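You operate a simulated robot arm through the tools that you are given. There is no shell and no other tool. Be economical: measure what you need, move in short steps, check, and stop when the job is done.

You run a simulated two-armed robot. Do the job below in one go: nothing can be reset, and whatever is moved stays where it is left.

Task
Pick up the book marked "SCI" from the right book rack with one hand, pass it to the other hand and put it on the top of the desk. Open the left bench drawer, fetch the brush and set it in the inside of the left bench drawer and shut the drawer again. Take the yellow pad and put it in the floor of the spare bin. Put the teal pad on the clear end of the returns table away on the workbench top. Open the left cupboard door. Do these in any order.

Only the result counts: the job must be done as asked and must still hold three seconds after the hand-in. Knocking over, shifting, dropping, spilling or breaking anything else fails it.

Robot
Two 7-joint arms with two-finger parallel grippers on one trunk, on a base that drives. Base frame: it is fixed to the floor where the robot stands at the start and does not move with it; the origin is under the middle of the robot, x ahead of it, y to its left, z up; the surface under the hand at the start is at about z = 860. Readings come in mm, degrees, newtons and seconds.
The left shoulder is at the start at [80, 131, 947], the right one opposite. With the tool pointing down near the work surface each hand reaches from about 400 to 860 mm from the robot's upright axis, wherever it stands, measured 20 degrees to its own side. Places, roughly: book [500, 0, 1000]; brush (7x4x6 cm) [400, -300, 900]; floor of the spare bin [-3300, -1500, 600]; inside of the left bench drawer [600, -300, 700]; left bench drawer [500, -300, 700]; left cupboard door [-8100, 1500, 400]; teal pad (3x5x5 cm) [-1300, 2400, 900]; top of the desk [700, 1700, 800]; workbench top [700, -600, 900]; yellow pad (6x10x5 cm) [800, -1200, 900]. Payload 1.57 kg a hand.
The tool frame of a hand sits at the grasp point between the pads (the TCP): z along the fingers, y along the line on which they close. The tips reach 30 mm beyond it. Largest opening 110 mm; finger width 24, thickness 12; the body of the gripper, 48 by 112 mm, starts 78 mm behind the TCP.
Orientation is told as [roll, pitch, yaw] about the base's x, y, z axes, in that order, counted from this pose: with the fingers straight down and closing along the base's y, the tool's x points along the base's -x, its y along +y and its z along -z.

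Tools
- The arms move only by the tool move_arm. It takes "left_commands", "right_commands" or both (then of equal length, played together; a hand with none holds still); each is a list of rows, each a list of 7 numbers: the shift along the base's x, y, z in mm, then the turn, a rotation vector about the base's x, y, z in rad, then the closure, from 0 (fully open) to 1 (shut). In form: [[tx, ty, tz, ax, ay, az, gripper], ...]. A call has 1 to 10 rows; each row is the pose to reach, as a shift and turn from the pose commanded when the call began. Each row takes 0.2 s and may step no farther than 50 mm and 8.6 degrees from the row before; otherwise, or with a gripper value out of range, the whole call is refused. A pose out of reach is approached as far as the arm can. The call stops where the force on the tool passes 40 N (or 10 N more than at its start, if that is more) or the arm is blocked; 0.2 s more then pass. Each finger travels about 108 mm/s and halts on what it meets, pressing with about 22 N; the grip force reading is that of the motor and also rises with nothing between the fingers. The clock runs only during rows and for 0.2 s after the last one: add rows that repeat a pose to give the fingers time. The reply holds the time, the measured pose of the TCP, the force on the tool along the base axes, the opening and the grip force, in the units named above and with some noise, with the torque about the TCP (base axes, N m) and any sound that the robot's microphone picked up.
- Cameras (640 x 400 px; columns grow to the right, rows downward): "scene" is now at [-57.9, -18.7, 1410.6]; the picture's right is [-0.24, -0.97, 0.00], its down [-0.63, 0.16, -0.76] and it looks along [0.74, -0.18, -0.65] (base axes); focal length 214 px, centre (320, 200). "left" rides on the left gripper at [70, -16, -141] in its tool frame; the picture's right is [0.23, 0.97, 0.00], its down [-0.86, 0.20, -0.48] and it looks along [-0.47, 0.11, 0.88] (tool axes); focal length 222 px, centre (320, 200). "right" rides on the right gripper at [70, 16, -141] in its tool frame; the picture's right is [-0.23, 0.97, 0.00], its down [-0.86, -0.20, -0.48] and it looks along [-0.47, -0.11, 0.88] (tool axes); focal length 222 px, centre (320, 200). There is no depth. A picture from a camera that has moved, and an enlarged one, comes with that camera's place and axes in the base frame and with its lens.
- capture(camera): a new picture of that camera. The clock stands still meanwhile.
- base_move(legs): drives the robot by 1 to 6 legs, each [ahead, left, turn to the left] in mm, mm and degrees, along the robot's own axes; the way and the turn of a leg run together, so that a leg with both is an arc; at most 1500 mm and 180 degrees a leg. The arms and the cameras ride along, it lands a little off, and it stops where it bumps. It gives what a move gives.
- turn_head(pan, tilt): turns the head with the scene camera to pan (to the left, within 109 degrees either way) and tilt (down, from -29 to 69), counted from straight ahead of the robot. It gives what a move gives.
- enlarge(camera, box): a new picture of the part [left, top, right, bottom] of that camera's present view, enlarged. The clock stands still meanwhile.
- sign_off(): hands the job in; it is judged then, once.

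Go step by step. Nothing tells you exact positions but the pictures and the camera data: compare them with the known pose of the tool, close in by small moves and look again before you grip or let go. The budget is 186 turns and 158 pictures, counting those below and the enlarged ones. Unless the task says otherwise, let go and move clear before handing in.

The tools are called after "Request:" as a command line: name --argument value ..., lists and objects as JSON in quotes. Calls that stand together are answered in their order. move_arm: Moves the arms, as the interface text tells. Its arguments: {"type":"object","properties":{"left_commands":{"type":"array"},"right_commands":{"type":"array"}},"required":[]} The other tools are called the same way: base_move (legs) drives the base; turn_head (pan, tilt) turns the head that bears the scene camera; capture (camera) takes a picture; enlarge (camera, box) takes an enlarged picture of a part of a camera's view; sign_off () hands the job in.

At the start:

```text
t: 0.0
left_ee_pos: [508.9, -47.4, 1131.4]
left_tcp_rot: [0.0, -0.2, 0.0]
left_contact_force: [0.2, 0.3, 0.0]
left_torque: [0.0, -0.01, 0.02]
left_gripper_width: 110.0
left_finger_force: 0.0
right_ee_pos: [347.0, -508.7, 1147.5]
right_tcp_rot: [0.0, -0.1, 0.0]
right_contact_force: [-0.3, -0.8, -0.4]
right_torque: [0.01, 0.01, 0.02]
right_gripper_width: 109.6
right_finger_force: 0.1
robot x, y, heading: [-0.2, -4.4, -0.0]
head pan, tilt: [-13.9, 40.7]
```

scene: 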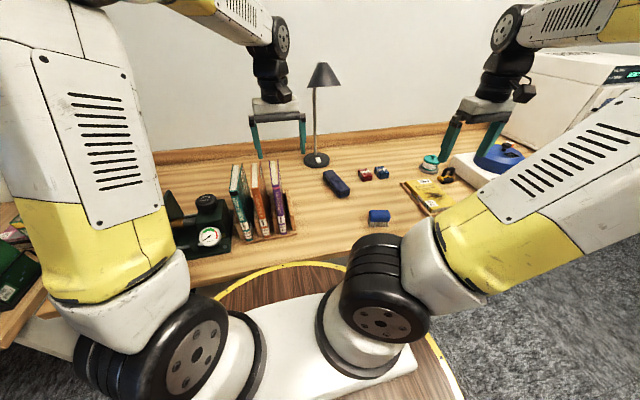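
right: 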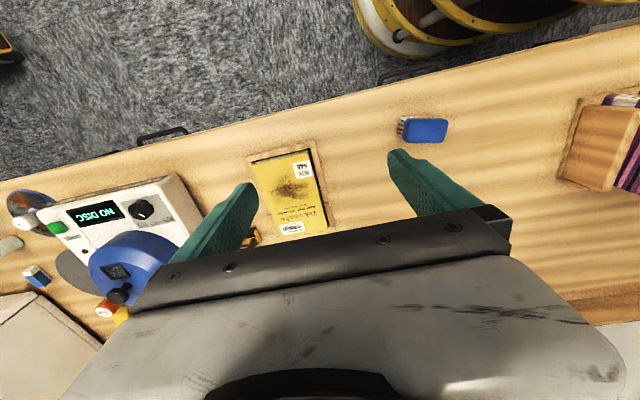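
left: 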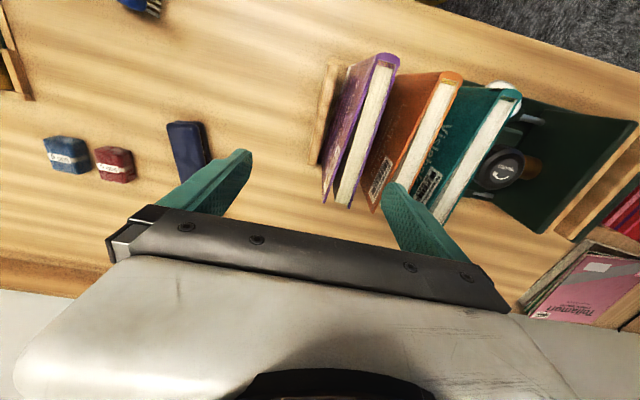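

I see a bench with a book rack (three books), a blue brush and other items in front of me. I'll look closer at the rack books and the brush first.

Request:
enlarge --camera "scene" --box '[160, 140, 320, 260]'

Request:
enlarge --camera "left" --box '[300, 30, 640, 330]'

Request:
enlarge --camera "scene" --box '[310, 140, 480, 260]'

```text
3.33 times, centred on (240, 200) of scene
camera zoom: at [-57.9, -18.7, 1410.6], right [-0.24, -0.97, 0.0], down [-0.63, 0.16, -0.76], along [0.74, -0.18, -0.65], focal length 715 px, centre (587, 200)
```

zoom: 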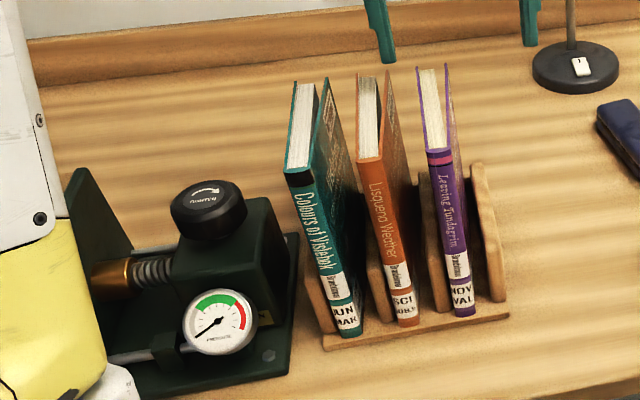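

```text
1.33 times, centred on (470, 180) of left
camera zoom: at [440.4, -63.8, 1271.7], right [-0.23, 0.97, 0.0], down [0.86, 0.2, 0.48], along [0.47, 0.11, -0.88], focal length 296 px, centre (120, 227)
```

zoom: 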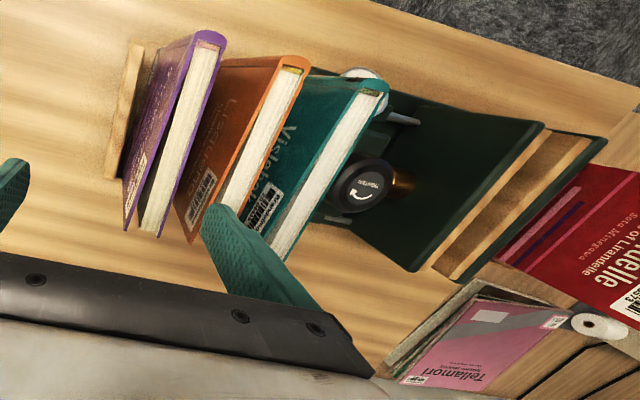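

```text
3.33 times, centred on (395, 200) of scene
camera zoom: at [-57.9, -18.7, 1410.6], right [-0.24, -0.97, 0.0], down [-0.63, 0.16, -0.76], along [0.74, -0.18, -0.65], focal length 715 px, centre (70, 200)
```

zoom: 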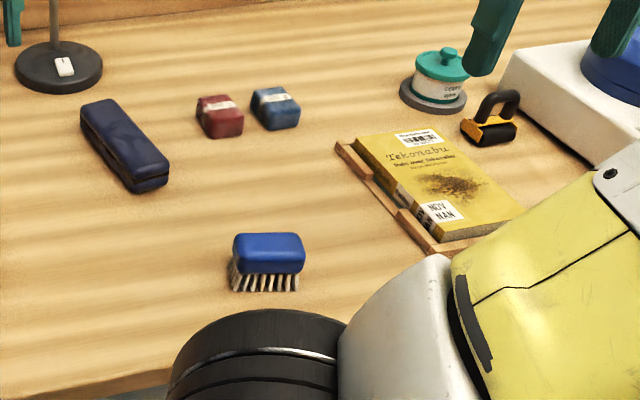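

The middle orange book is the SCI one, standing with its spine toward me around x 420–555, y≈43, top ≈1062. I'll hover the left hand over it and look.

Request:
move_arm --left_commands '[[-10, 45, 10, 0, 0, 0, 0.2], [-20, 90, 20, 0, 0, 0, 0.5], [-20, 90, 20, 0, 0, 0, 0.5]]'

Request:
capture --camera "left"

Request:
capture --camera "scene"

```text
t: 0.8
left_ee_pos: [489.1, 41.2, 1151.6]
left_tcp_rot: [0.1, 0.1, -0.1]
left_contact_force: [0.1, 0.3, 0.4]
left_torque: [-0.01, -0.02, 0.01]
left_gripper_width: 55.0
left_finger_force: 0.1
right_ee_pos: [346.6, -509.2, 1146.6]
right_tcp_rot: [0.0, 0.1, 0.0]
right_contact_force: [0.9, -0.3, -0.3]
right_torque: [0.0, -0.02, 0.0]
right_gripper_width: 109.9
right_finger_force: 0.0
robot x, y, heading: [-6.1, -2.3, -0.1]
head pan, tilt: [-13.9, 40.7]
```

```text
151 pictures are left
camera left: at [420.1, 25.1, 1292.1], right [-0.23, 0.97, 0.0], down [0.86, 0.2, 0.48], along [0.47, 0.11, -0.88], focal length 222 px, centre (320, 200)
```

left: 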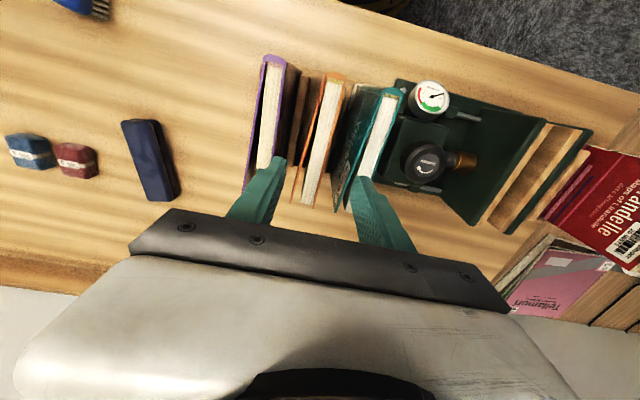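

```text
150 pictures are left
camera scene: at [-57.9, -18.7, 1410.6], right [-0.24, -0.97, 0.0], down [-0.63, 0.16, -0.76], along [0.74, -0.18, -0.65], focal length 214 px, centre (320, 200)
```

scene: 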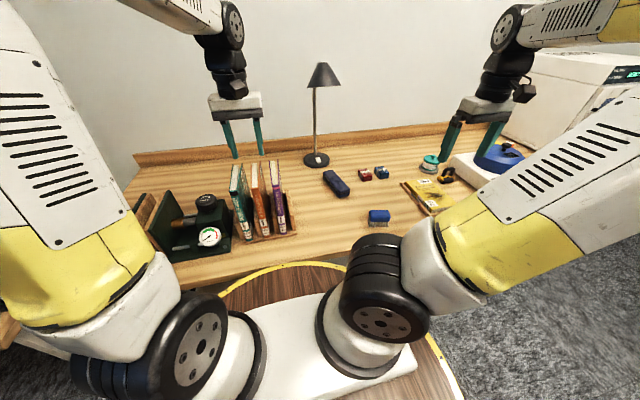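

Hovering above; zooming to measure the gaps.

Request:
enlarge --camera "left" --box '[200, 40, 440, 250]'

Request:
enlarge --camera "scene" --box '[200, 100, 310, 250]'

```text
1.90 times, centred on (320, 145) of left
camera zoom: at [420.1, 25.1, 1292.1], right [-0.23, 0.97, 0.0], down [0.86, 0.2, 0.48], along [0.47, 0.11, -0.88], focal length 423 px, centre (320, 305)
```

zoom: 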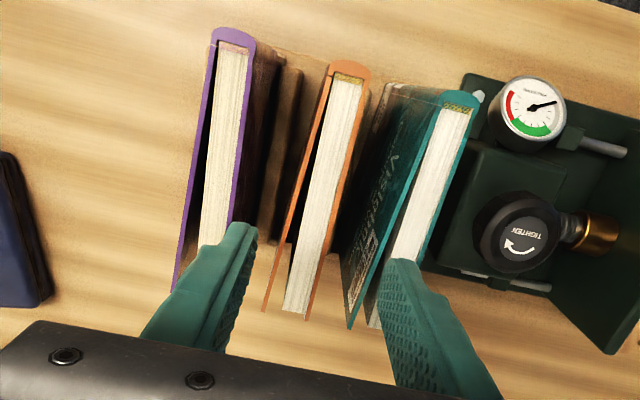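

```text
2.67 times, centred on (255, 175) of scene
camera zoom: at [-57.9, -18.7, 1410.6], right [-0.24, -0.97, 0.0], down [-0.63, 0.16, -0.76], along [0.74, -0.18, -0.65], focal length 572 px, centre (493, 267)
```

zoom: 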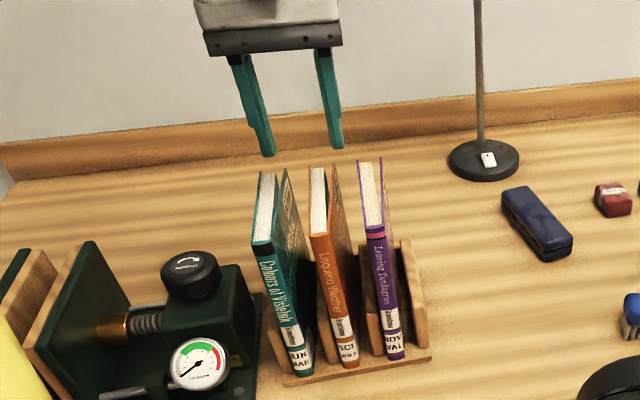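

Gaps beside the orange book are ~30 mm each; book centre at x≈484, y≈37, top ≈1064. I'll go down with a 41 mm opening, checking midway.

Request:
move_arm --left_commands '[[-5, -5, 0, 0, 0, 0, 0.627], [-5, -5, 0, 0, 0, 0, 0.627], [-5, -5, -30, 0, 0, 0, 0.627], [-5, -5, -50, 0, 0, 0, 0.627], [-5, -5, -50, 0, 0, 0, 0.627]]'

Request:
enlarge --camera "left" --box '[200, 40, 440, 250]'

Request:
enlarge --camera "scene" --box '[200, 100, 310, 250]'

```text
t: 2.0
left_ee_pos: [483.4, 37.1, 1099.7]
left_tcp_rot: [0.1, 0.0, 0.0]
left_contact_force: [-0.1, 0.0, 0.2]
left_torque: [-0.02, -0.03, 0.01]
left_gripper_width: 41.0
left_finger_force: 0.0
right_ee_pos: [346.4, -510.6, 1146.6]
right_tcp_rot: [0.0, 0.0, -0.1]
right_contact_force: [0.4, -0.4, -0.2]
right_torque: [0.01, 0.0, 0.03]
right_gripper_width: 110.0
right_finger_force: 0.0
robot x, y, heading: [0.6, -1.4, -0.2]
head pan, tilt: [-13.9, 40.7]
```

```text
1.90 times, centred on (320, 145) of left
camera zoom: at [414.9, 21.9, 1240.8], right [-0.23, 0.97, 0.0], down [0.86, 0.2, 0.48], along [0.47, 0.11, -0.88], focal length 423 px, centre (320, 305)
```

zoom: 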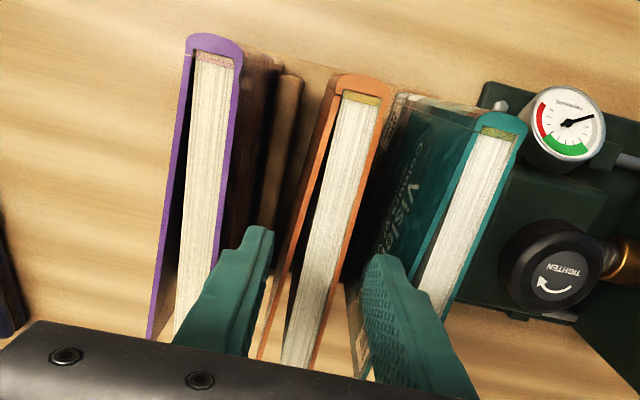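

```text
2.67 times, centred on (255, 175) of scene
camera zoom: at [-57.9, -18.6, 1410.6], right [-0.24, -0.97, 0.0], down [-0.63, 0.16, -0.76], along [0.74, -0.18, -0.65], focal length 572 px, centre (493, 267)
```

zoom: 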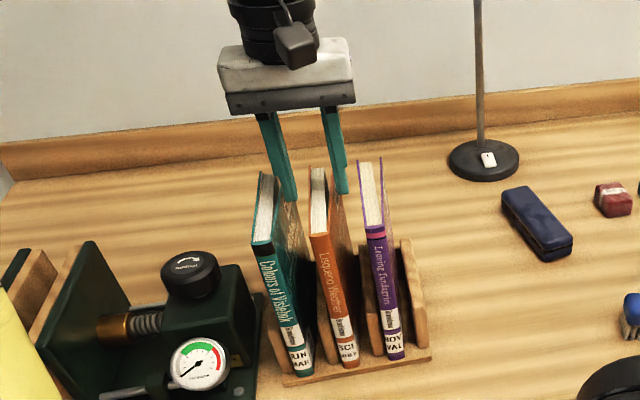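

Fingers straddle the orange book with clearance both sides. Descending and gripping.

Request:
move_arm --left_commands '[[0, 0, -20, 0, 0, 0, 0.627], [0, 0, -40, 0, 0, 0, 0.627], [0, 0, -60, 0, 0, 0, 0.627], [0, 0, -60, 0, 0, 0, 0.627], [0, 0, -60, 0, 0, 0, 1], [0, 0, -60, 0, 0, 0, 1], [0, 0, -60, 0, 0, 0, 1]]'

Request:
enlarge --camera "left" --box '[200, 40, 440, 250]'

```text
t: 3.6
left_ee_pos: [483.1, 37.6, 1042.1]
left_tcp_rot: [0.1, 0.0, 0.0]
left_contact_force: [0.9, 0.5, 0.3]
left_torque: [0.06, -0.35, 0.04]
left_gripper_width: 19.5
left_finger_force: 22.2
right_ee_pos: [346.0, -510.4, 1146.5]
right_tcp_rot: [0.0, 0.1, 0.0]
right_contact_force: [0.3, 0.5, 0.3]
right_torque: [0.02, 0.01, -0.01]
right_gripper_width: 110.1
right_finger_force: 0.0
robot x, y, heading: [-1.0, 1.2, 0.2]
head pan, tilt: [-13.9, 40.7]
```

```text
1.90 times, centred on (320, 145) of left
camera zoom: at [414.4, 21.8, 1182.8], right [-0.23, 0.97, 0.0], down [0.86, 0.2, 0.48], along [0.47, 0.11, -0.88], focal length 423 px, centre (320, 305)
```

zoom: 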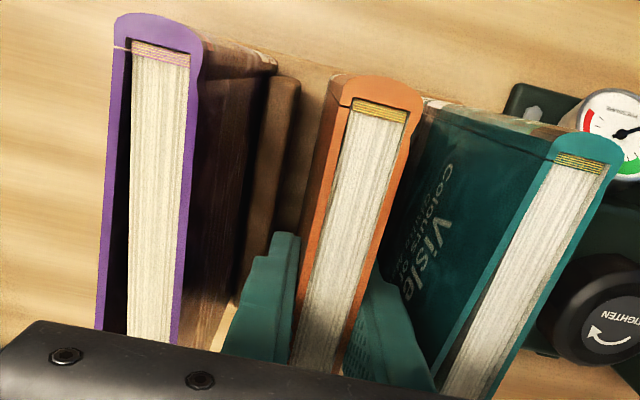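

Gripped (19.5 mm). Lifting straight up slowly.

Request:
move_arm --left_commands '[[0, 0, 10, 0, 0, 0, 1], [0, 0, 35, 0, 0, 0, 1], [0, 0, 65, 0, 0, 0, 1], [0, 0, 100, 0, 0, 0, 1], [0, 0, 140, 0, 0, 0, 1], [0, 0, 180, 0, 0, 0, 1], [0, 0, 200, 0, 0, 0, 1]]'

Request:
capture --camera "scene"

```text
t: 5.2
left_ee_pos: [484.4, 38.3, 1241.8]
left_tcp_rot: [0.0, 0.1, 0.0]
left_contact_force: [-0.1, 0.1, -3.5]
left_torque: [-0.06, -0.02, -0.02]
left_gripper_width: 19.0
left_finger_force: 21.7
right_ee_pos: [345.2, -510.4, 1146.9]
right_tcp_rot: [0.0, 0.0, 0.0]
right_contact_force: [0.6, -0.2, 0.5]
right_torque: [0.02, 0.01, -0.02]
right_gripper_width: 110.2
right_finger_force: 0.1
robot x, y, heading: [-1.6, 2.0, -0.3]
head pan, tilt: [-13.9, 40.7]
```

```text
144 pictures are left
camera scene: at [-57.8, -18.7, 1410.6], right [-0.24, -0.97, 0.0], down [-0.63, 0.16, -0.76], along [0.74, -0.18, -0.65], focal length 214 px, centre (320, 200)
```

scene: 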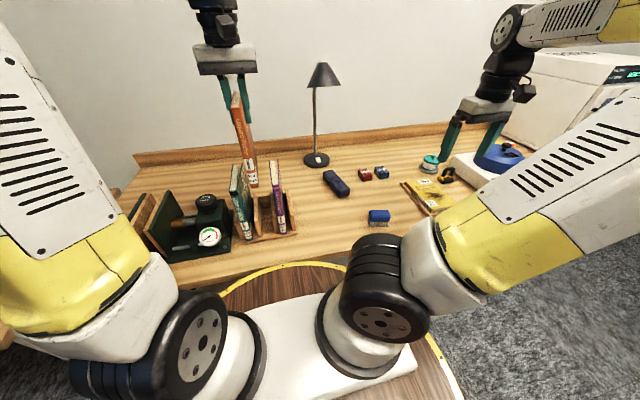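

Book is out cleanly. Now I'll turn the left hand 90° so the spine faces right, and turn the right hand to point left, in halves.

Request:
move_arm --left_commands '[[0, 0, 5, 0, 0, 0.1122, 1], [0, 0, 10, 0, 0, 0.2244, 1], [0, 0, 15, 0, 0, 0.3366, 1], [0, 0, 20, 0, 0, 0.4488, 1], [0, 0, 25, 0, 0, 0.561, 1], [0, 0, 30, 0, 0, 0.6732, 1], [0, 0, 35, 0, 0, 0.7854, 1]]' --right_commands '[[0, 10, 12, 0.0863, 0.0863, -0.0863, 0], [0, 20, 24, 0.1726, 0.1726, -0.1726, 0], [0, 30, 36, 0.2589, 0.2589, -0.2589, 0], [0, 40, 48, 0.3452, 0.3452, -0.3452, 0], [0, 50, 60, 0.4315, 0.4315, -0.4315, 0], [0, 60, 72, 0.5178, 0.5178, -0.5178, 0], [0, 70, 84, 0.6041, 0.6041, -0.6041, 0]]'

Request:
capture --camera "scene"

```text
t: 6.8
left_ee_pos: [485.1, 36.4, 1277.5]
left_tcp_rot: [0.0, 0.1, 45.0]
left_contact_force: [0.1, 1.0, -3.6]
left_torque: [-0.03, -0.01, 0.01]
left_gripper_width: 19.3
left_finger_force: 21.1
right_ee_pos: [340.5, -416.3, 1185.5]
right_tcp_rot: [26.7, 41.5, -26.7]
right_contact_force: [0.3, 0.0, 0.2]
right_torque: [-0.11, 0.01, 0.02]
right_gripper_width: 110.0
right_finger_force: 0.0
right hand out of reach, approached as far as the arm can: row 6, 7
robot x, y, heading: [-2.5, 0.4, -0.1]
head pan, tilt: [-13.9, 40.7]
```

```text
143 pictures are left
camera scene: at [-57.9, -18.4, 1410.6], right [-0.24, -0.97, 0.0], down [-0.63, 0.16, -0.76], along [0.74, -0.18, -0.65], focal length 214 px, centre (320, 200)
```

scene: 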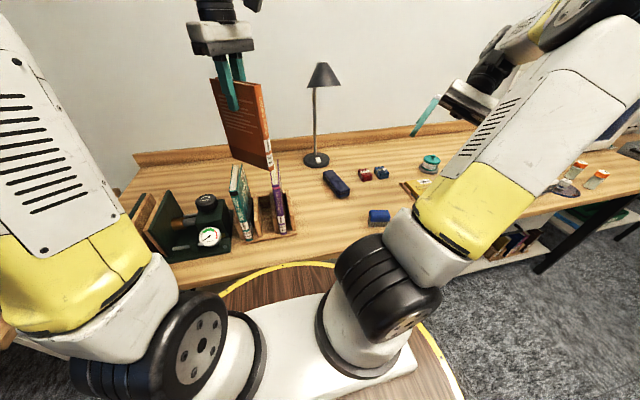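

The right hand was too tucked in for that orientation; I'll bring it forward and left while the left finishes its turn.

Request:
move_arm --left_commands '[[0, 0, 0, 0, 0, 0.1309, 1], [0, 0, 0, 0, 0, 0.2618, 1], [0, 0, 0, 0, 0, 0.3927, 1], [0, 0, 0, 0, 0, 0.5236, 1], [0, 0, 0, 0, 0, 0.6545, 1], [0, 0, 0, 0, 0, 0.7854, 1]]' --right_commands '[[25, 20, 0, 0, 0, 0, 0], [50, 40, 0, 0, 0, 0, 0], [75, 60, 0, 0, 0, 0, 0], [100, 80, 0, 0, 0, 0, 0], [125, 100, 0, 0, 0, 0, 0], [150, 120, 0, 0, 0, 0, 0]]'

```text
t: 8.2
left_ee_pos: [485.1, 37.1, 1275.7]
left_tcp_rot: [0.0, 0.0, 90.1]
left_contact_force: [-1.2, 0.6, -2.7]
left_torque: [0.03, -0.03, 0.01]
left_gripper_width: 19.3
left_finger_force: 22.1
right_ee_pos: [490.0, -295.2, 1187.7]
right_tcp_rot: [26.5, 41.7, -26.6]
right_contact_force: [-1.2, 0.5, 0.2]
right_torque: [0.02, 0.01, -0.02]
right_gripper_width: 110.0
right_finger_force: 0.0
robot x, y, heading: [1.4, -0.8, 0.1]
head pan, tilt: [-13.9, 40.7]
```

Left is set with the spine facing right. Finishing the right hand's turn (second 60°).

Request:
move_arm --right_commands '[[0, 5, 0, 0.0863, 0.0863, -0.0863, 0], [0, 10, 0, 0.1726, 0.1726, -0.1726, 0], [0, 15, 0, 0.2589, 0.2589, -0.2589, 0], [0, 20, 0, 0.3452, 0.3452, -0.3452, 0], [0, 25, 0, 0.4315, 0.4315, -0.4315, 0], [0, 30, 0, 0.5178, 0.5178, -0.5178, 0.2], [0, 40, 0, 0.6045, 0.6045, -0.6045, 0.4]]'

Request:
capture --camera "scene"

Request:
capture --camera "right"

```text
t: 9.8
left_ee_pos: [485.0, 35.8, 1275.4]
left_tcp_rot: [0.0, 0.1, 90.1]
left_contact_force: [0.0, 0.0, -2.9]
left_torque: [0.01, 0.03, 0.0]
left_gripper_width: 19.1
left_finger_force: 22.1
right_ee_pos: [490.0, -256.9, 1186.8]
right_tcp_rot: [-124.0, 89.9, 146.1]
right_contact_force: [0.3, 0.2, 0.3]
right_torque: [-0.01, 0.05, -0.03]
right_gripper_width: 66.0
right_finger_force: 0.0
robot x, y, heading: [0.4, -1.5, -0.0]
head pan, tilt: [-13.9, 40.7]
```

```text
142 pictures are left
camera scene: at [-57.6, -18.6, 1410.6], right [-0.24, -0.97, 0.0], down [-0.63, 0.16, -0.76], along [0.74, -0.18, -0.65], focal length 214 px, centre (320, 200)
```

scene: 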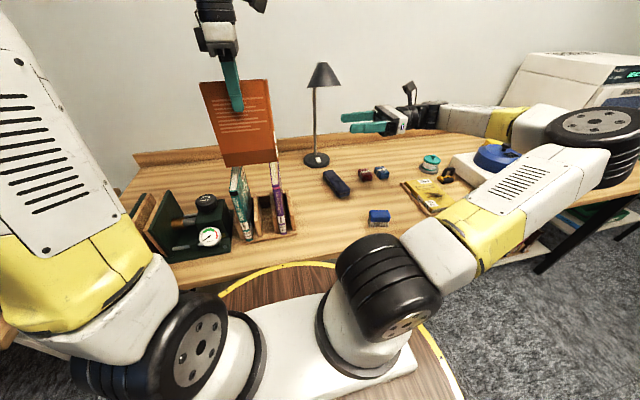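

```text
141 pictures are left
camera right: at [508.2, -397.8, 1256.7], right [0.97, 0.0, -0.23], down [-0.2, -0.48, -0.86], along [-0.11, 0.88, -0.46], focal length 222 px, centre (320, 200)
```

right: 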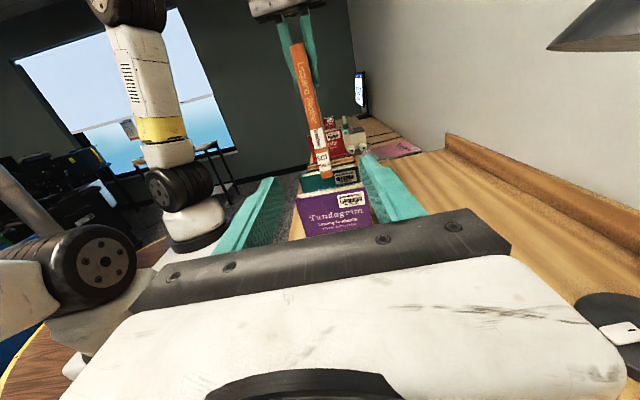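

The right hand points left at the spine. Closing in until just short of the book.

Request:
move_arm --right_commands '[[-5, 40, -20, 0, 0, 0, 0.4], [-5, 85, -22, 0, 0, 0, 0.4], [-5, 130, -22, 0, 0, 0, 0.4], [-5, 170, -22, 0, 0, 0, 0.4], [-5, 170, -22, 0, 0, 0, 0.4]]'

Request:
capture --camera "right"

Request:
enlarge --camera "scene" --box '[160, 0, 400, 180]'

```text
t: 11.0
left_ee_pos: [484.8, 37.6, 1276.6]
left_tcp_rot: [0.0, 0.0, 90.0]
left_contact_force: [0.5, 0.0, -2.6]
left_torque: [0.03, -0.02, 0.01]
left_gripper_width: 19.2
left_finger_force: 22.0
right_ee_pos: [486.0, -86.5, 1162.7]
right_tcp_rot: [26.4, 90.0, -63.4]
right_contact_force: [0.8, -0.1, 0.3]
right_torque: [-0.01, 0.0, 0.0]
right_gripper_width: 66.0
right_finger_force: 0.0
robot x, y, heading: [-0.7, -1.4, 0.0]
head pan, tilt: [-13.9, 40.7]
```

```text
140 pictures are left
camera right: at [503.0, -227.8, 1233.6], right [0.97, 0.0, -0.23], down [-0.2, -0.48, -0.85], along [-0.11, 0.88, -0.47], focal length 222 px, centre (320, 200)
```

right: 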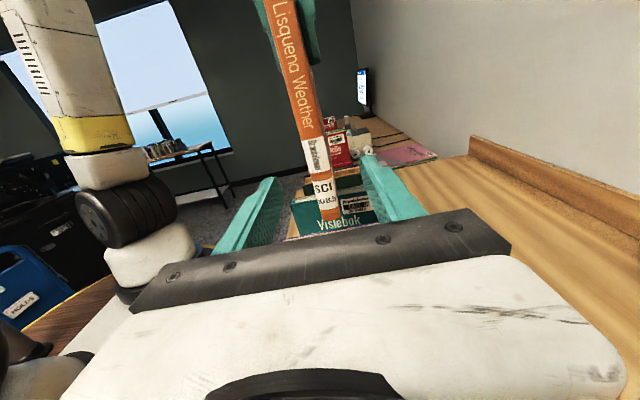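

```text
2.22 times, centred on (280, 90) of scene
camera zoom: at [-57.8, -18.6, 1410.6], right [-0.24, -0.97, 0.0], down [-0.63, 0.16, -0.76], along [0.74, -0.18, -0.65], focal length 477 px, centre (409, 444)
```

zoom: 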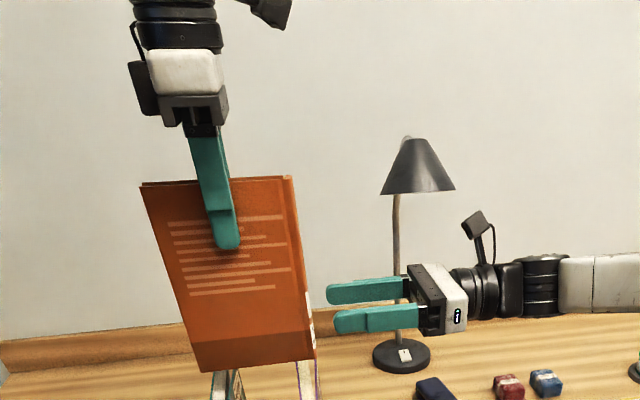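

Aligned with the spine between the fingers. Advance 70 mm and close the right hand.

Request:
move_arm --right_commands '[[0, 35, 0, 0, 0, 0, 0.4], [0, 70, 0, 0, 0, 0, 0.4], [0, 70, 0, 0, 0, 0, 0.4], [0, 70, 0, 0, 0, 0, 1], [0, 70, 0, 0, 0, 0, 1], [0, 70, 0, 0, 0, 0, 1]]'

Request:
enlarge --camera "scene" --box '[160, 0, 400, 180]'

```text
t: 12.4
left_ee_pos: [484.9, 36.8, 1276.2]
left_tcp_rot: [0.0, -0.1, 90.0]
left_contact_force: [4.4, -0.9, -3.9]
left_torque: [0.06, -0.29, 0.32]
left_gripper_width: 19.7
left_finger_force: 21.9
right_ee_pos: [485.4, -17.1, 1163.7]
right_tcp_rot: [51.9, 89.8, -37.9]
right_contact_force: [-3.7, 1.9, -0.3]
right_torque: [-0.16, -0.17, -0.06]
right_gripper_width: 19.8
right_finger_force: 22.2
robot x, y, heading: [-1.0, 1.9, -0.0]
head pan, tilt: [-13.9, 40.7]
```

```text
2.22 times, centred on (280, 90) of scene
camera zoom: at [-57.8, -18.6, 1410.6], right [-0.24, -0.97, 0.0], down [-0.63, 0.16, -0.76], along [0.74, -0.18, -0.65], focal length 477 px, centre (409, 444)
```

zoom: 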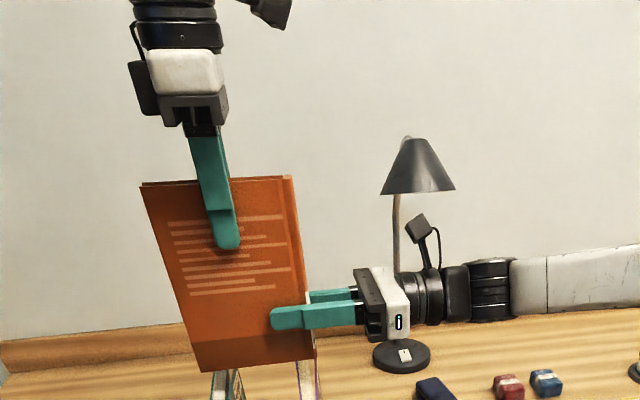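

Both hands hold the book. Releasing with the left and lifting clear.

Request:
move_arm --left_commands '[[0, 0, 0, 0, 0, 0, 0.6], [0, 0, 0, 0, 0, 0, 0.5], [0, 0, 20, 0, 0, 0, 0.5], [0, 0, 60, 0, 0, 0, 0.5], [0, 20, 100, 0, 0, 0, 0.5], [0, 50, 100, 0, 0, 0, 0.5]]'

Request:
enlarge --camera "scene" --box '[160, 0, 400, 180]'

```text
t: 13.8
left_ee_pos: [485.8, 86.0, 1376.3]
left_tcp_rot: [0.0, 0.0, 89.9]
left_contact_force: [1.0, 0.0, -0.5]
left_torque: [0.02, -0.02, 0.0]
left_gripper_width: 55.0
left_finger_force: 0.0
right_ee_pos: [484.9, -17.4, 1164.6]
right_tcp_rot: [34.3, 90.0, -55.5]
right_contact_force: [-0.7, -0.2, 0.0]
right_torque: [-0.14, 0.0, 0.0]
right_gripper_width: 20.0
right_finger_force: 22.1
robot x, y, heading: [0.3, -0.2, -0.1]
head pan, tilt: [-13.9, 40.7]
```

```text
2.22 times, centred on (280, 90) of scene
camera zoom: at [-57.7, -18.9, 1410.6], right [-0.24, -0.97, 0.0], down [-0.63, 0.16, -0.76], along [0.74, -0.18, -0.65], focal length 477 px, centre (409, 444)
```

zoom: 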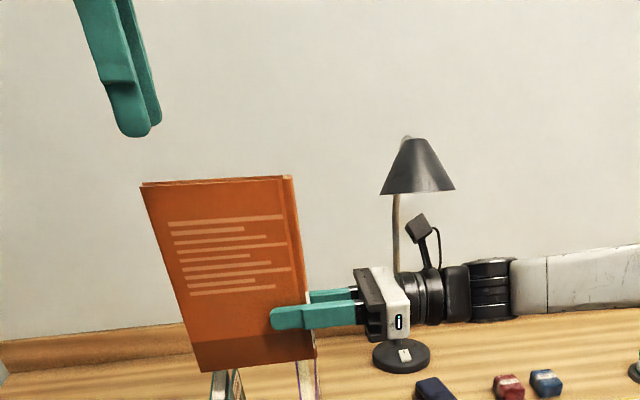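

Handover done; the right hand holds the book. Looking left for the desk and around to plan driving.

Request:
turn_head --pan 75 --tilt 30

Request:
capture --camera "scene"

Request:
turn_head --pan -60 --tilt 40

Request:
capture --camera "scene"

```text
t: 15.4
left_ee_pos: [485.4, 85.7, 1374.7]
left_tcp_rot: [0.0, 0.0, 89.9]
left_contact_force: [-0.4, 0.2, 0.6]
left_torque: [0.0, -0.02, 0.02]
left_gripper_width: 55.1
left_finger_force: 0.1
right_ee_pos: [486.1, -17.4, 1164.4]
right_tcp_rot: [28.5, 90.1, -61.3]
right_contact_force: [0.5, -0.1, 0.2]
right_torque: [-0.18, 0.02, -0.02]
right_gripper_width: 19.9
right_finger_force: 21.6
robot x, y, heading: [1.6, -1.7, 0.1]
head pan, tilt: [75.0, 30.0]
```

```text
136 pictures are left
camera scene: at [-116.4, 89.0, 1426.9], right [0.97, -0.26, 0.0], down [-0.13, -0.48, -0.87], along [0.22, 0.84, -0.5], focal length 214 px, centre (320, 200)
```

scene: 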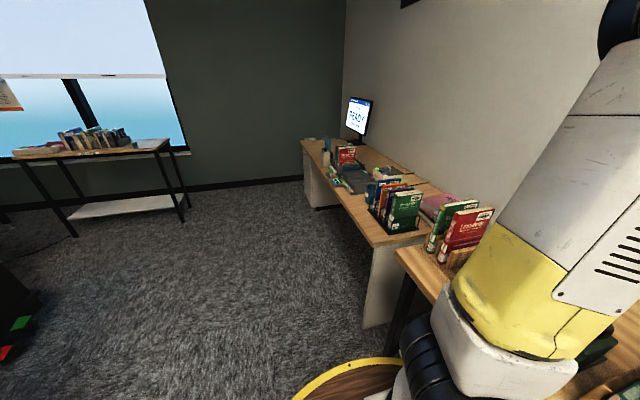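

```text
t: 17.6
left_ee_pos: [484.5, 86.3, 1375.5]
left_tcp_rot: [0.0, 0.0, 90.1]
left_contact_force: [-1.1, 0.2, -0.3]
left_torque: [-0.03, 0.01, 0.01]
left_gripper_width: 55.1
left_finger_force: 0.1
right_ee_pos: [485.0, -16.9, 1164.1]
right_tcp_rot: [26.9, 90.1, -63.0]
right_contact_force: [0.0, -0.8, 0.1]
right_torque: [-0.17, -0.01, 0.01]
right_gripper_width: 19.9
right_finger_force: 21.8
robot x, y, heading: [-2.3, -0.6, -0.2]
head pan, tilt: [-60.0, 40.0]
```

```text
135 pictures are left
camera scene: at [-97.3, -72.0, 1411.6], right [-0.87, -0.5, 0.0], down [-0.32, 0.56, -0.77], along [0.38, -0.66, -0.64], focal length 214 px, centre (320, 200)
```

scene: 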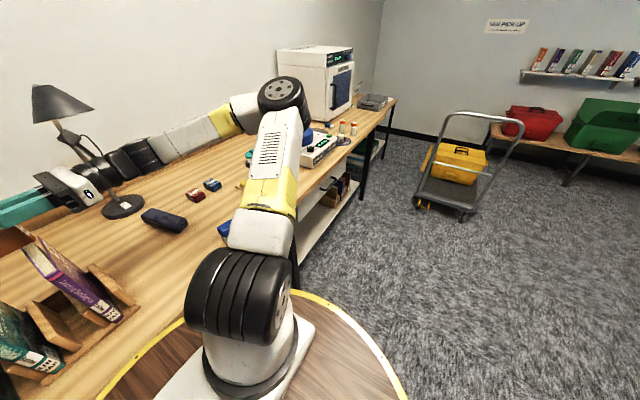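

The robot's round deck (r≈305) is right at the bench edge, and the desk lies to the left (y≈720–2530, front x≈270). I'll back off and drive left to see the desk.

Request:
base_move --legs '[[-250, 0, 0], [0, 1300, 0]]'

Request:
turn_head --pan 10 --tilt 40

Request:
capture --camera "scene"

```text
t: 25.6
left_ee_pos: [235.7, 1392.1, 1375.2]
left_tcp_rot: [-0.1, -0.1, 89.8]
left_contact_force: [-0.7, 0.1, 0.1]
left_torque: [0.02, -0.01, -0.03]
left_gripper_width: 55.1
left_finger_force: 0.1
right_ee_pos: [236.2, 1287.6, 1163.7]
right_tcp_rot: [26.9, 90.0, -63.2]
right_contact_force: [0.0, -0.7, 0.6]
right_torque: [-0.16, 0.02, 0.0]
right_gripper_width: 19.7
right_finger_force: 21.5
robot x, y, heading: [-248.2, 1309.8, 0.0]
head pan, tilt: [-60.0, 40.0]
```

```text
t: 27.0
left_ee_pos: [236.3, 1391.8, 1375.0]
left_tcp_rot: [0.0, 0.0, 89.8]
left_contact_force: [0.3, -0.4, 0.6]
left_torque: [0.02, -0.02, 0.03]
left_gripper_width: 54.9
left_finger_force: 0.1
right_ee_pos: [235.9, 1289.2, 1163.8]
right_tcp_rot: [27.6, 90.0, -62.7]
right_contact_force: [0.4, 0.1, -0.3]
right_torque: [-0.17, -0.03, 0.01]
right_gripper_width: 20.0
right_finger_force: 21.6
robot x, y, heading: [-251.7, 1307.2, -0.0]
head pan, tilt: [10.0, 40.0]
```

```text
134 pictures are left
camera scene: at [-305.5, 1324.2, 1411.6], right [0.17, -0.99, 0.0], down [-0.63, -0.11, -0.77], along [0.75, 0.13, -0.64], focal length 214 px, centre (320, 200)
```

scene: 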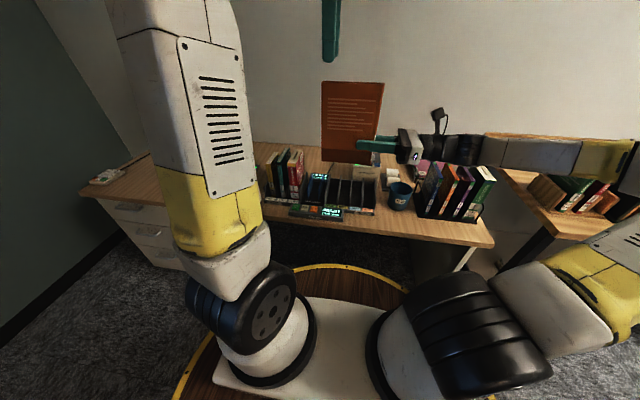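

The desk's left part seems clear behind the arm. I'll turn the head to see it, and zoom.

Request:
turn_head --pan 45 --tilt 30

Request:
capture --camera "scene"

```text
t: 28.0
left_ee_pos: [235.7, 1393.1, 1374.7]
left_tcp_rot: [0.0, 0.0, 89.8]
left_contact_force: [0.1, 0.7, -0.7]
left_torque: [0.0, 0.02, 0.02]
left_gripper_width: 54.8
left_finger_force: 0.1
right_ee_pos: [236.2, 1290.3, 1163.0]
right_tcp_rot: [27.1, 90.0, -63.0]
right_contact_force: [-0.6, 1.1, 0.0]
right_torque: [-0.17, 0.01, 0.0]
right_gripper_width: 20.1
right_finger_force: 21.9
robot x, y, heading: [-249.4, 1310.2, -0.4]
head pan, tilt: [45.0, 30.0]
```

```text
133 pictures are left
camera scene: at [-325.1, 1373.5, 1426.9], right [0.7, -0.71, 0.0], down [-0.36, -0.35, -0.87], along [0.61, 0.61, -0.5], focal length 214 px, centre (320, 200)
```

scene: 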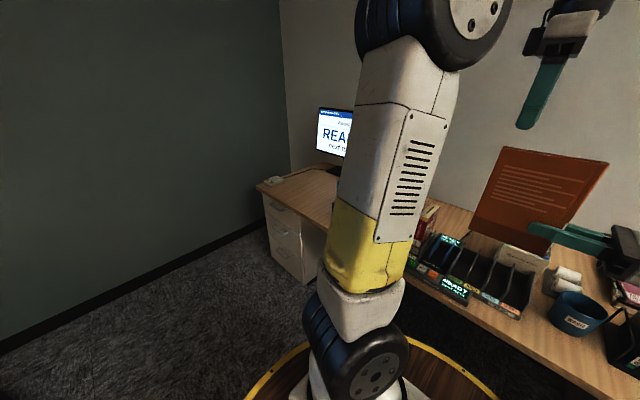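

I'll drive further left to see that end of the desk straight on.

Request:
base_move --legs '[[0, 700, 0]]'

Request:
turn_head --pan 0 --tilt 40

Request:
capture --camera "scene"

```text
t: 31.9
left_ee_pos: [231.1, 2100.2, 1374.5]
left_tcp_rot: [-0.1, 0.1, 90.6]
left_contact_force: [-0.7, 0.9, 0.5]
left_torque: [0.01, -0.01, 0.0]
left_gripper_width: 54.6
left_finger_force: 0.1
right_ee_pos: [233.9, 1996.6, 1164.2]
right_tcp_rot: [27.5, 90.0, -61.8]
right_contact_force: [-0.3, -1.0, -0.4]
right_torque: [-0.16, 0.01, 0.0]
right_gripper_width: 19.8
right_finger_force: 21.8
robot x, y, heading: [-249.8, 2008.7, 0.7]
head pan, tilt: [45.0, 30.0]
```

```text
t: 33.0
left_ee_pos: [232.2, 2100.4, 1374.6]
left_tcp_rot: [0.0, 0.1, 90.6]
left_contact_force: [0.2, -0.1, 0.7]
left_torque: [0.01, 0.0, -0.02]
left_gripper_width: 55.0
left_finger_force: 0.0
right_ee_pos: [233.1, 1997.8, 1164.2]
right_tcp_rot: [26.4, 89.9, -63.0]
right_contact_force: [0.1, 0.5, 0.3]
right_torque: [-0.15, -0.04, 0.01]
right_gripper_width: 19.8
right_finger_force: 22.5
robot x, y, heading: [-250.1, 2008.4, 0.6]
head pan, tilt: [0.0, 40.0]
```

```text
132 pictures are left
camera scene: at [-306.8, 2009.5, 1411.6], right [0.01, -1.0, 0.0], down [-0.64, -0.01, -0.77], along [0.77, 0.01, -0.64], focal length 214 px, centre (320, 200)
```

scene: 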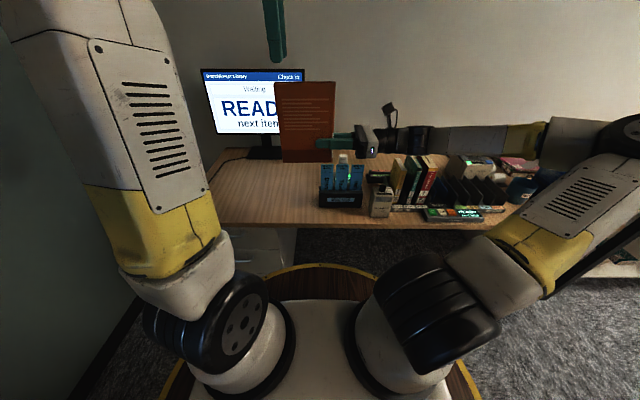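

There is a clear area in front of the monitor (x≈300–470, y≈2080–2400). I'll drive up, then tip the right hand down so the book hangs spine-up.

Request:
base_move --legs '[[150, 130, 0]]'

Request:
move_arm --right_commands '[[0, 5, 5, -0.143, 0, 0, 1], [0, 10, 10, -0.286, 0, 0, 1], [0, 15, 15, -0.429, 0, 0, 1], [0, 20, 20, -0.571, 0, 0, 1], [0, 25, 25, -0.714, 0, 0, 1], [0, 30, 30, -0.857, 0, 0, 1]]' --left_commands '[[-10, 10, 0, 0, 0, 0, 0.5], [-20, 20, 0, 0, 0, 0, 0.5], [-30, 30, 0, 0, 0, 0, 0.5], [-40, 40, 0, 0, 0, 0, 0.5], [-50, 50, 0, 0, 0, 0, 0.5], [-60, 60, 0, 0, 0, 0, 0.5]]'

Request:
capture --camera "scene"

```text
t: 34.6
left_ee_pos: [384.0, 2234.4, 1375.1]
left_tcp_rot: [0.0, -0.1, 90.8]
left_contact_force: [0.1, -0.2, -0.5]
left_torque: [0.03, -0.01, -0.02]
left_gripper_width: 54.9
left_finger_force: 0.0
right_ee_pos: [385.9, 2130.4, 1164.1]
right_tcp_rot: [32.8, 90.0, -56.4]
right_contact_force: [-0.4, -0.5, 0.4]
right_torque: [-0.2, -0.01, 0.02]
right_gripper_width: 19.6
right_finger_force: 22.3
robot x, y, heading: [-104.5, 2144.4, 0.6]
head pan, tilt: [0.0, 40.0]
```

```text
t: 36.0
left_ee_pos: [324.5, 2294.2, 1374.7]
left_tcp_rot: [0.0, 0.0, 90.8]
left_contact_force: [0.5, -0.3, -0.4]
left_torque: [0.05, 0.04, 0.0]
left_gripper_width: 54.9
left_finger_force: 0.0
right_ee_pos: [387.0, 2161.2, 1195.4]
right_tcp_rot: [-0.8, 40.8, -90.1]
right_contact_force: [0.2, -0.4, -0.5]
right_torque: [-0.18, 0.01, 0.03]
right_gripper_width: 19.8
right_finger_force: 21.8
robot x, y, heading: [-100.5, 2139.2, 0.8]
head pan, tilt: [0.0, 40.0]
```

```text
131 pictures are left
camera scene: at [-154.4, 2141.2, 1411.6], right [0.01, -1.0, 0.0], down [-0.64, -0.01, -0.77], along [0.77, 0.01, -0.64], focal length 214 px, centre (320, 200)
```

scene: 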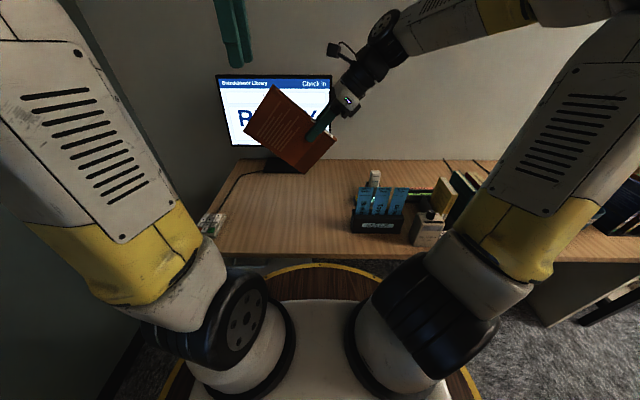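

Rotating the rest of the way down over the clear patch.

Request:
move_arm --right_commands '[[5, 8, 0, -0.1424, 0, 0, 1], [10, 16, 0, -0.2848, 0, 0, 1], [15, 24, 0, -0.4272, 0, 0, 1], [20, 32, 0, -0.5696, 0, 0, 1], [25, 40, 0, -0.712, 0, 0, 1], [25, 40, -45, -0.712, 0, 0, 1], [25, 40, -90, -0.712, 0, 0, 1], [25, 40, -130, -0.712, 0, 0, 1], [25, 40, -170, -0.712, 0, 0, 1]]'

Request:
capture --camera "scene"

Request:
capture --camera "right"

```text
t: 38.0
left_ee_pos: [323.7, 2293.3, 1375.1]
left_tcp_rot: [0.0, 0.0, 90.8]
left_contact_force: [-0.6, 2.5, -0.2]
left_torque: [-0.19, -0.09, -0.03]
left_gripper_width: 54.9
left_finger_force: 0.0
right_ee_pos: [444.3, 1988.5, 1076.9]
right_tcp_rot: [-0.4, 4.7, -90.3]
right_contact_force: [0.0, 0.7, 0.3]
right_torque: [-0.13, -0.03, -0.03]
right_gripper_width: 19.9
right_finger_force: 21.4
right hand out of reach, approached as far as the arm can: row 2, 3, 4, 5, 6, 7, 8, 9
robot x, y, heading: [-99.4, 2140.7, 0.8]
head pan, tilt: [0.0, 40.0]
```

```text
130 pictures are left
camera scene: at [-154.8, 2141.8, 1411.5], right [0.01, -1.0, 0.0], down [-0.64, -0.01, -0.77], along [0.77, 0.01, -0.64], focal length 214 px, centre (320, 200)
```

scene: 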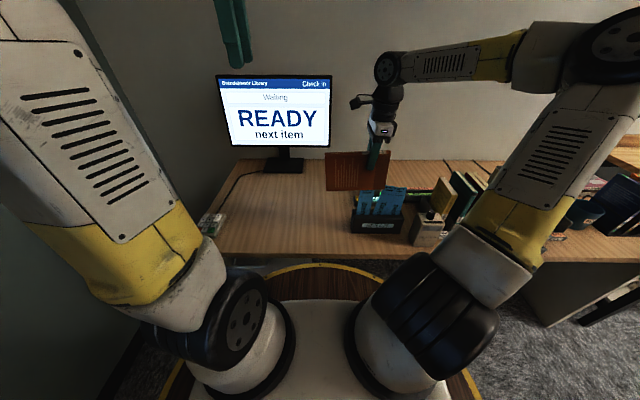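

```text
129 pictures are left
camera right: at [462.9, 2047.1, 1225.6], right [0.97, -0.23, -0.02], down [-0.2, -0.89, 0.41], along [-0.12, -0.39, -0.91], focal length 222 px, centre (320, 200)
```

right: 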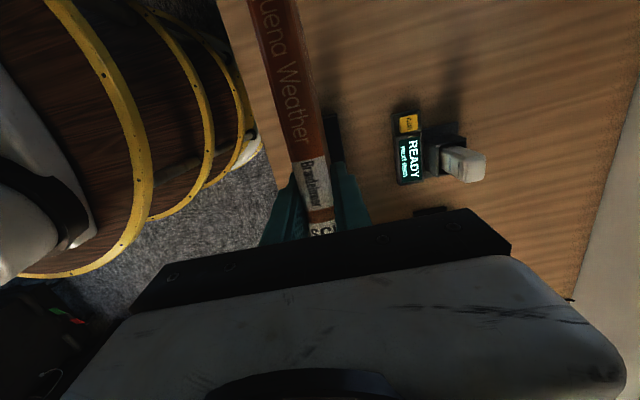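

The arm can't swing that far left in this pose, and commanded poses reset to actual. I'll level the hand here, raise it, then turn the base left ~22° to bring the book over the clear patch.

Request:
move_arm --right_commands '[[0, 0, 20, -0.04, 0, 0, 1], [0, 0, 40, -0.082, 0, 0, 1], [0, 0, 60, -0.082, 0, 0, 1]]'

Request:
base_move --legs '[[0, 0, 22]]'

Request:
capture --camera "scene"

Request:
capture --camera "right"

```text
t: 38.8
left_ee_pos: [323.5, 2293.1, 1373.6]
left_tcp_rot: [0.0, 0.0, 90.8]
left_contact_force: [0.2, 0.1, -0.3]
left_torque: [0.02, 0.01, -0.01]
left_gripper_width: 55.0
left_finger_force: 0.0
right_ee_pos: [449.9, 1986.3, 1138.5]
right_tcp_rot: [-0.3, 0.0, -90.3]
right_contact_force: [0.8, 0.3, 0.1]
right_torque: [-0.16, 0.02, 0.03]
right_gripper_width: 19.8
right_finger_force: 22.2
robot x, y, heading: [-103.3, 2140.7, 0.8]
head pan, tilt: [0.0, 40.0]
```

```text
t: 40.3
left_ee_pos: [236.1, 2441.8, 1373.5]
left_tcp_rot: [0.0, 0.0, 112.9]
left_contact_force: [-0.2, -0.3, 0.7]
left_torque: [0.0, 0.0, 0.02]
left_gripper_width: 55.0
left_finger_force: 0.1
right_ee_pos: [467.6, 2204.4, 1137.4]
right_tcp_rot: [-0.5, 0.1, -68.4]
right_contact_force: [0.7, -0.2, -0.5]
right_torque: [-0.14, -0.06, -0.02]
right_gripper_width: 19.7
right_finger_force: 21.7
robot x, y, heading: [-103.3, 2142.6, 22.6]
head pan, tilt: [0.0, 40.0]
```

```text
128 pictures are left
camera scene: at [-150.3, 2121.1, 1411.6], right [0.39, -0.92, 0.0], down [-0.59, -0.25, -0.77], along [0.71, 0.3, -0.64], focal length 214 px, centre (320, 200)
```

scene: 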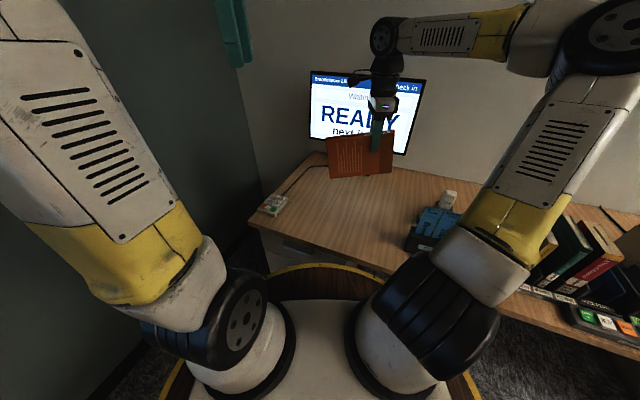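

```text
127 pictures are left
camera right: at [458.4, 2275.7, 1279.7], right [0.99, 0.15, -0.01], down [0.13, -0.87, 0.48], along [0.07, -0.47, -0.88], focal length 222 px, centre (320, 200)
```

right: 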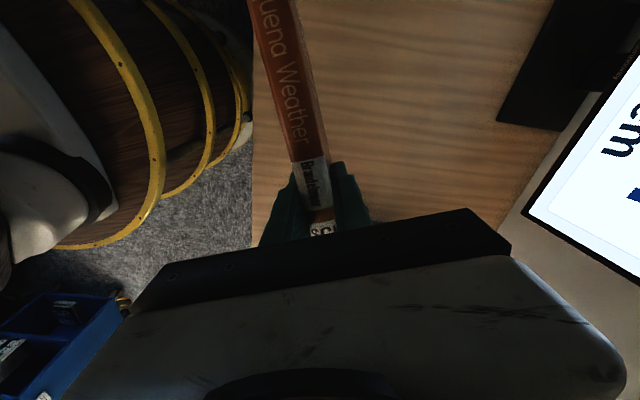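

The book is over bare desk top. Lowering toward it in steps.

Request:
move_arm --right_commands '[[0, 0, -45, 0, 0, 0, 1], [0, 0, -90, 0, 0, 0, 1], [0, 0, -130, 0, 0, 0, 1], [0, 0, -165, 0, 0, 0, 1], [0, 0, -180, 0, 0, 0, 1]]'

Request:
capture --camera "scene"

Request:
capture --camera "right"

```text
t: 41.5
left_ee_pos: [236.0, 2440.6, 1374.4]
left_tcp_rot: [-0.1, 0.1, 112.8]
left_contact_force: [-0.5, 0.8, 0.3]
left_torque: [-0.01, -0.01, 0.0]
left_gripper_width: 55.1
left_finger_force: 0.0
right_ee_pos: [465.2, 2202.9, 958.0]
right_tcp_rot: [-0.4, 0.1, -68.4]
right_contact_force: [0.3, -0.3, -0.8]
right_torque: [-0.14, -0.06, 0.02]
right_gripper_width: 20.1
right_finger_force: 22.2
robot x, y, heading: [-97.3, 2141.0, 22.7]
head pan, tilt: [0.0, 40.0]
```

```text
126 pictures are left
camera scene: at [-150.4, 2121.2, 1411.6], right [0.39, -0.92, 0.0], down [-0.59, -0.25, -0.77], along [0.71, 0.3, -0.64], focal length 214 px, centre (320, 200)
```

scene: 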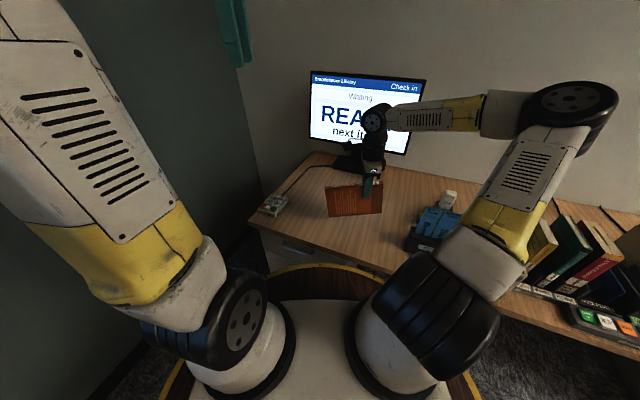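

```text
125 pictures are left
camera right: at [458.0, 2274.7, 1099.3], right [0.99, 0.15, -0.01], down [0.13, -0.87, 0.48], along [0.06, -0.47, -0.88], focal length 222 px, centre (320, 200)
```

right: 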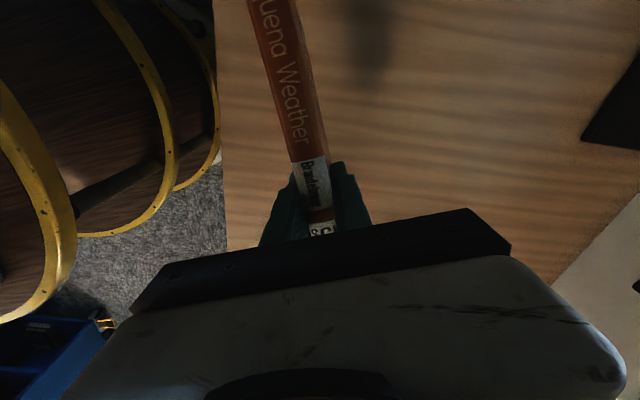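

Bottom of the book is at ≈840. Continue lowering gently toward contact.

Request:
move_arm --right_commands '[[0, 0, -10, 0, 0, 0, 1], [0, 0, -20, 0, 0, 0, 1], [0, 0, -28, 0, 0, 0, 1], [0, 0, -34, 0, 0, 0, 1]]'

Request:
enlarge --camera "scene" --box '[280, 130, 440, 240]'

```text
t: 42.5
left_ee_pos: [236.0, 2441.1, 1374.4]
left_tcp_rot: [0.0, 0.1, 112.8]
left_contact_force: [-1.0, -0.1, 0.1]
left_torque: [0.0, 0.0, 0.01]
left_gripper_width: 54.9
left_finger_force: 0.1
right_ee_pos: [466.1, 2205.3, 923.1]
right_tcp_rot: [-0.3, 0.0, -68.4]
right_contact_force: [-0.8, 0.1, 0.8]
right_torque: [-0.09, -0.06, 0.01]
right_gripper_width: 19.6
right_finger_force: 21.9
robot x, y, heading: [-100.4, 2140.2, 22.8]
head pan, tilt: [0.0, 40.0]
```

```text
3.64 times, centred on (360, 185) of scene
camera zoom: at [-150.3, 2121.1, 1411.6], right [0.39, -0.92, 0.0], down [-0.59, -0.25, -0.77], along [0.71, 0.3, -0.64], focal length 780 px, centre (174, 254)
```

zoom: 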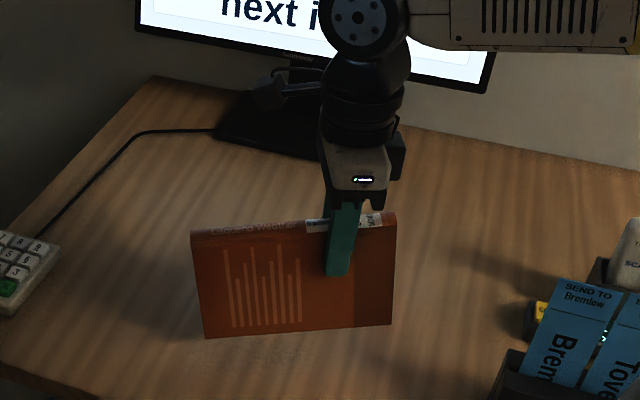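

Nearly touching. A few more millimetres.

Request:
move_arm --right_commands '[[0, 0, -3, 0, 0, 0, 1], [0, 0, -6, 0, 0, 0, 1]]'

```text
t: 43.1
left_ee_pos: [235.4, 2441.3, 1374.2]
left_tcp_rot: [0.0, 0.0, 112.8]
left_contact_force: [-0.3, 0.1, -0.6]
left_torque: [-0.02, 0.01, -0.01]
left_gripper_width: 54.9
left_finger_force: 0.1
right_ee_pos: [467.1, 2204.5, 917.1]
right_tcp_rot: [-0.5, 0.1, -68.4]
right_contact_force: [-0.8, 1.3, -0.4]
right_torque: [-0.11, -0.05, -0.03]
right_gripper_width: 19.5
right_finger_force: 21.8
robot x, y, heading: [-99.6, 2142.5, 22.6]
head pan, tilt: [0.0, 40.0]
```

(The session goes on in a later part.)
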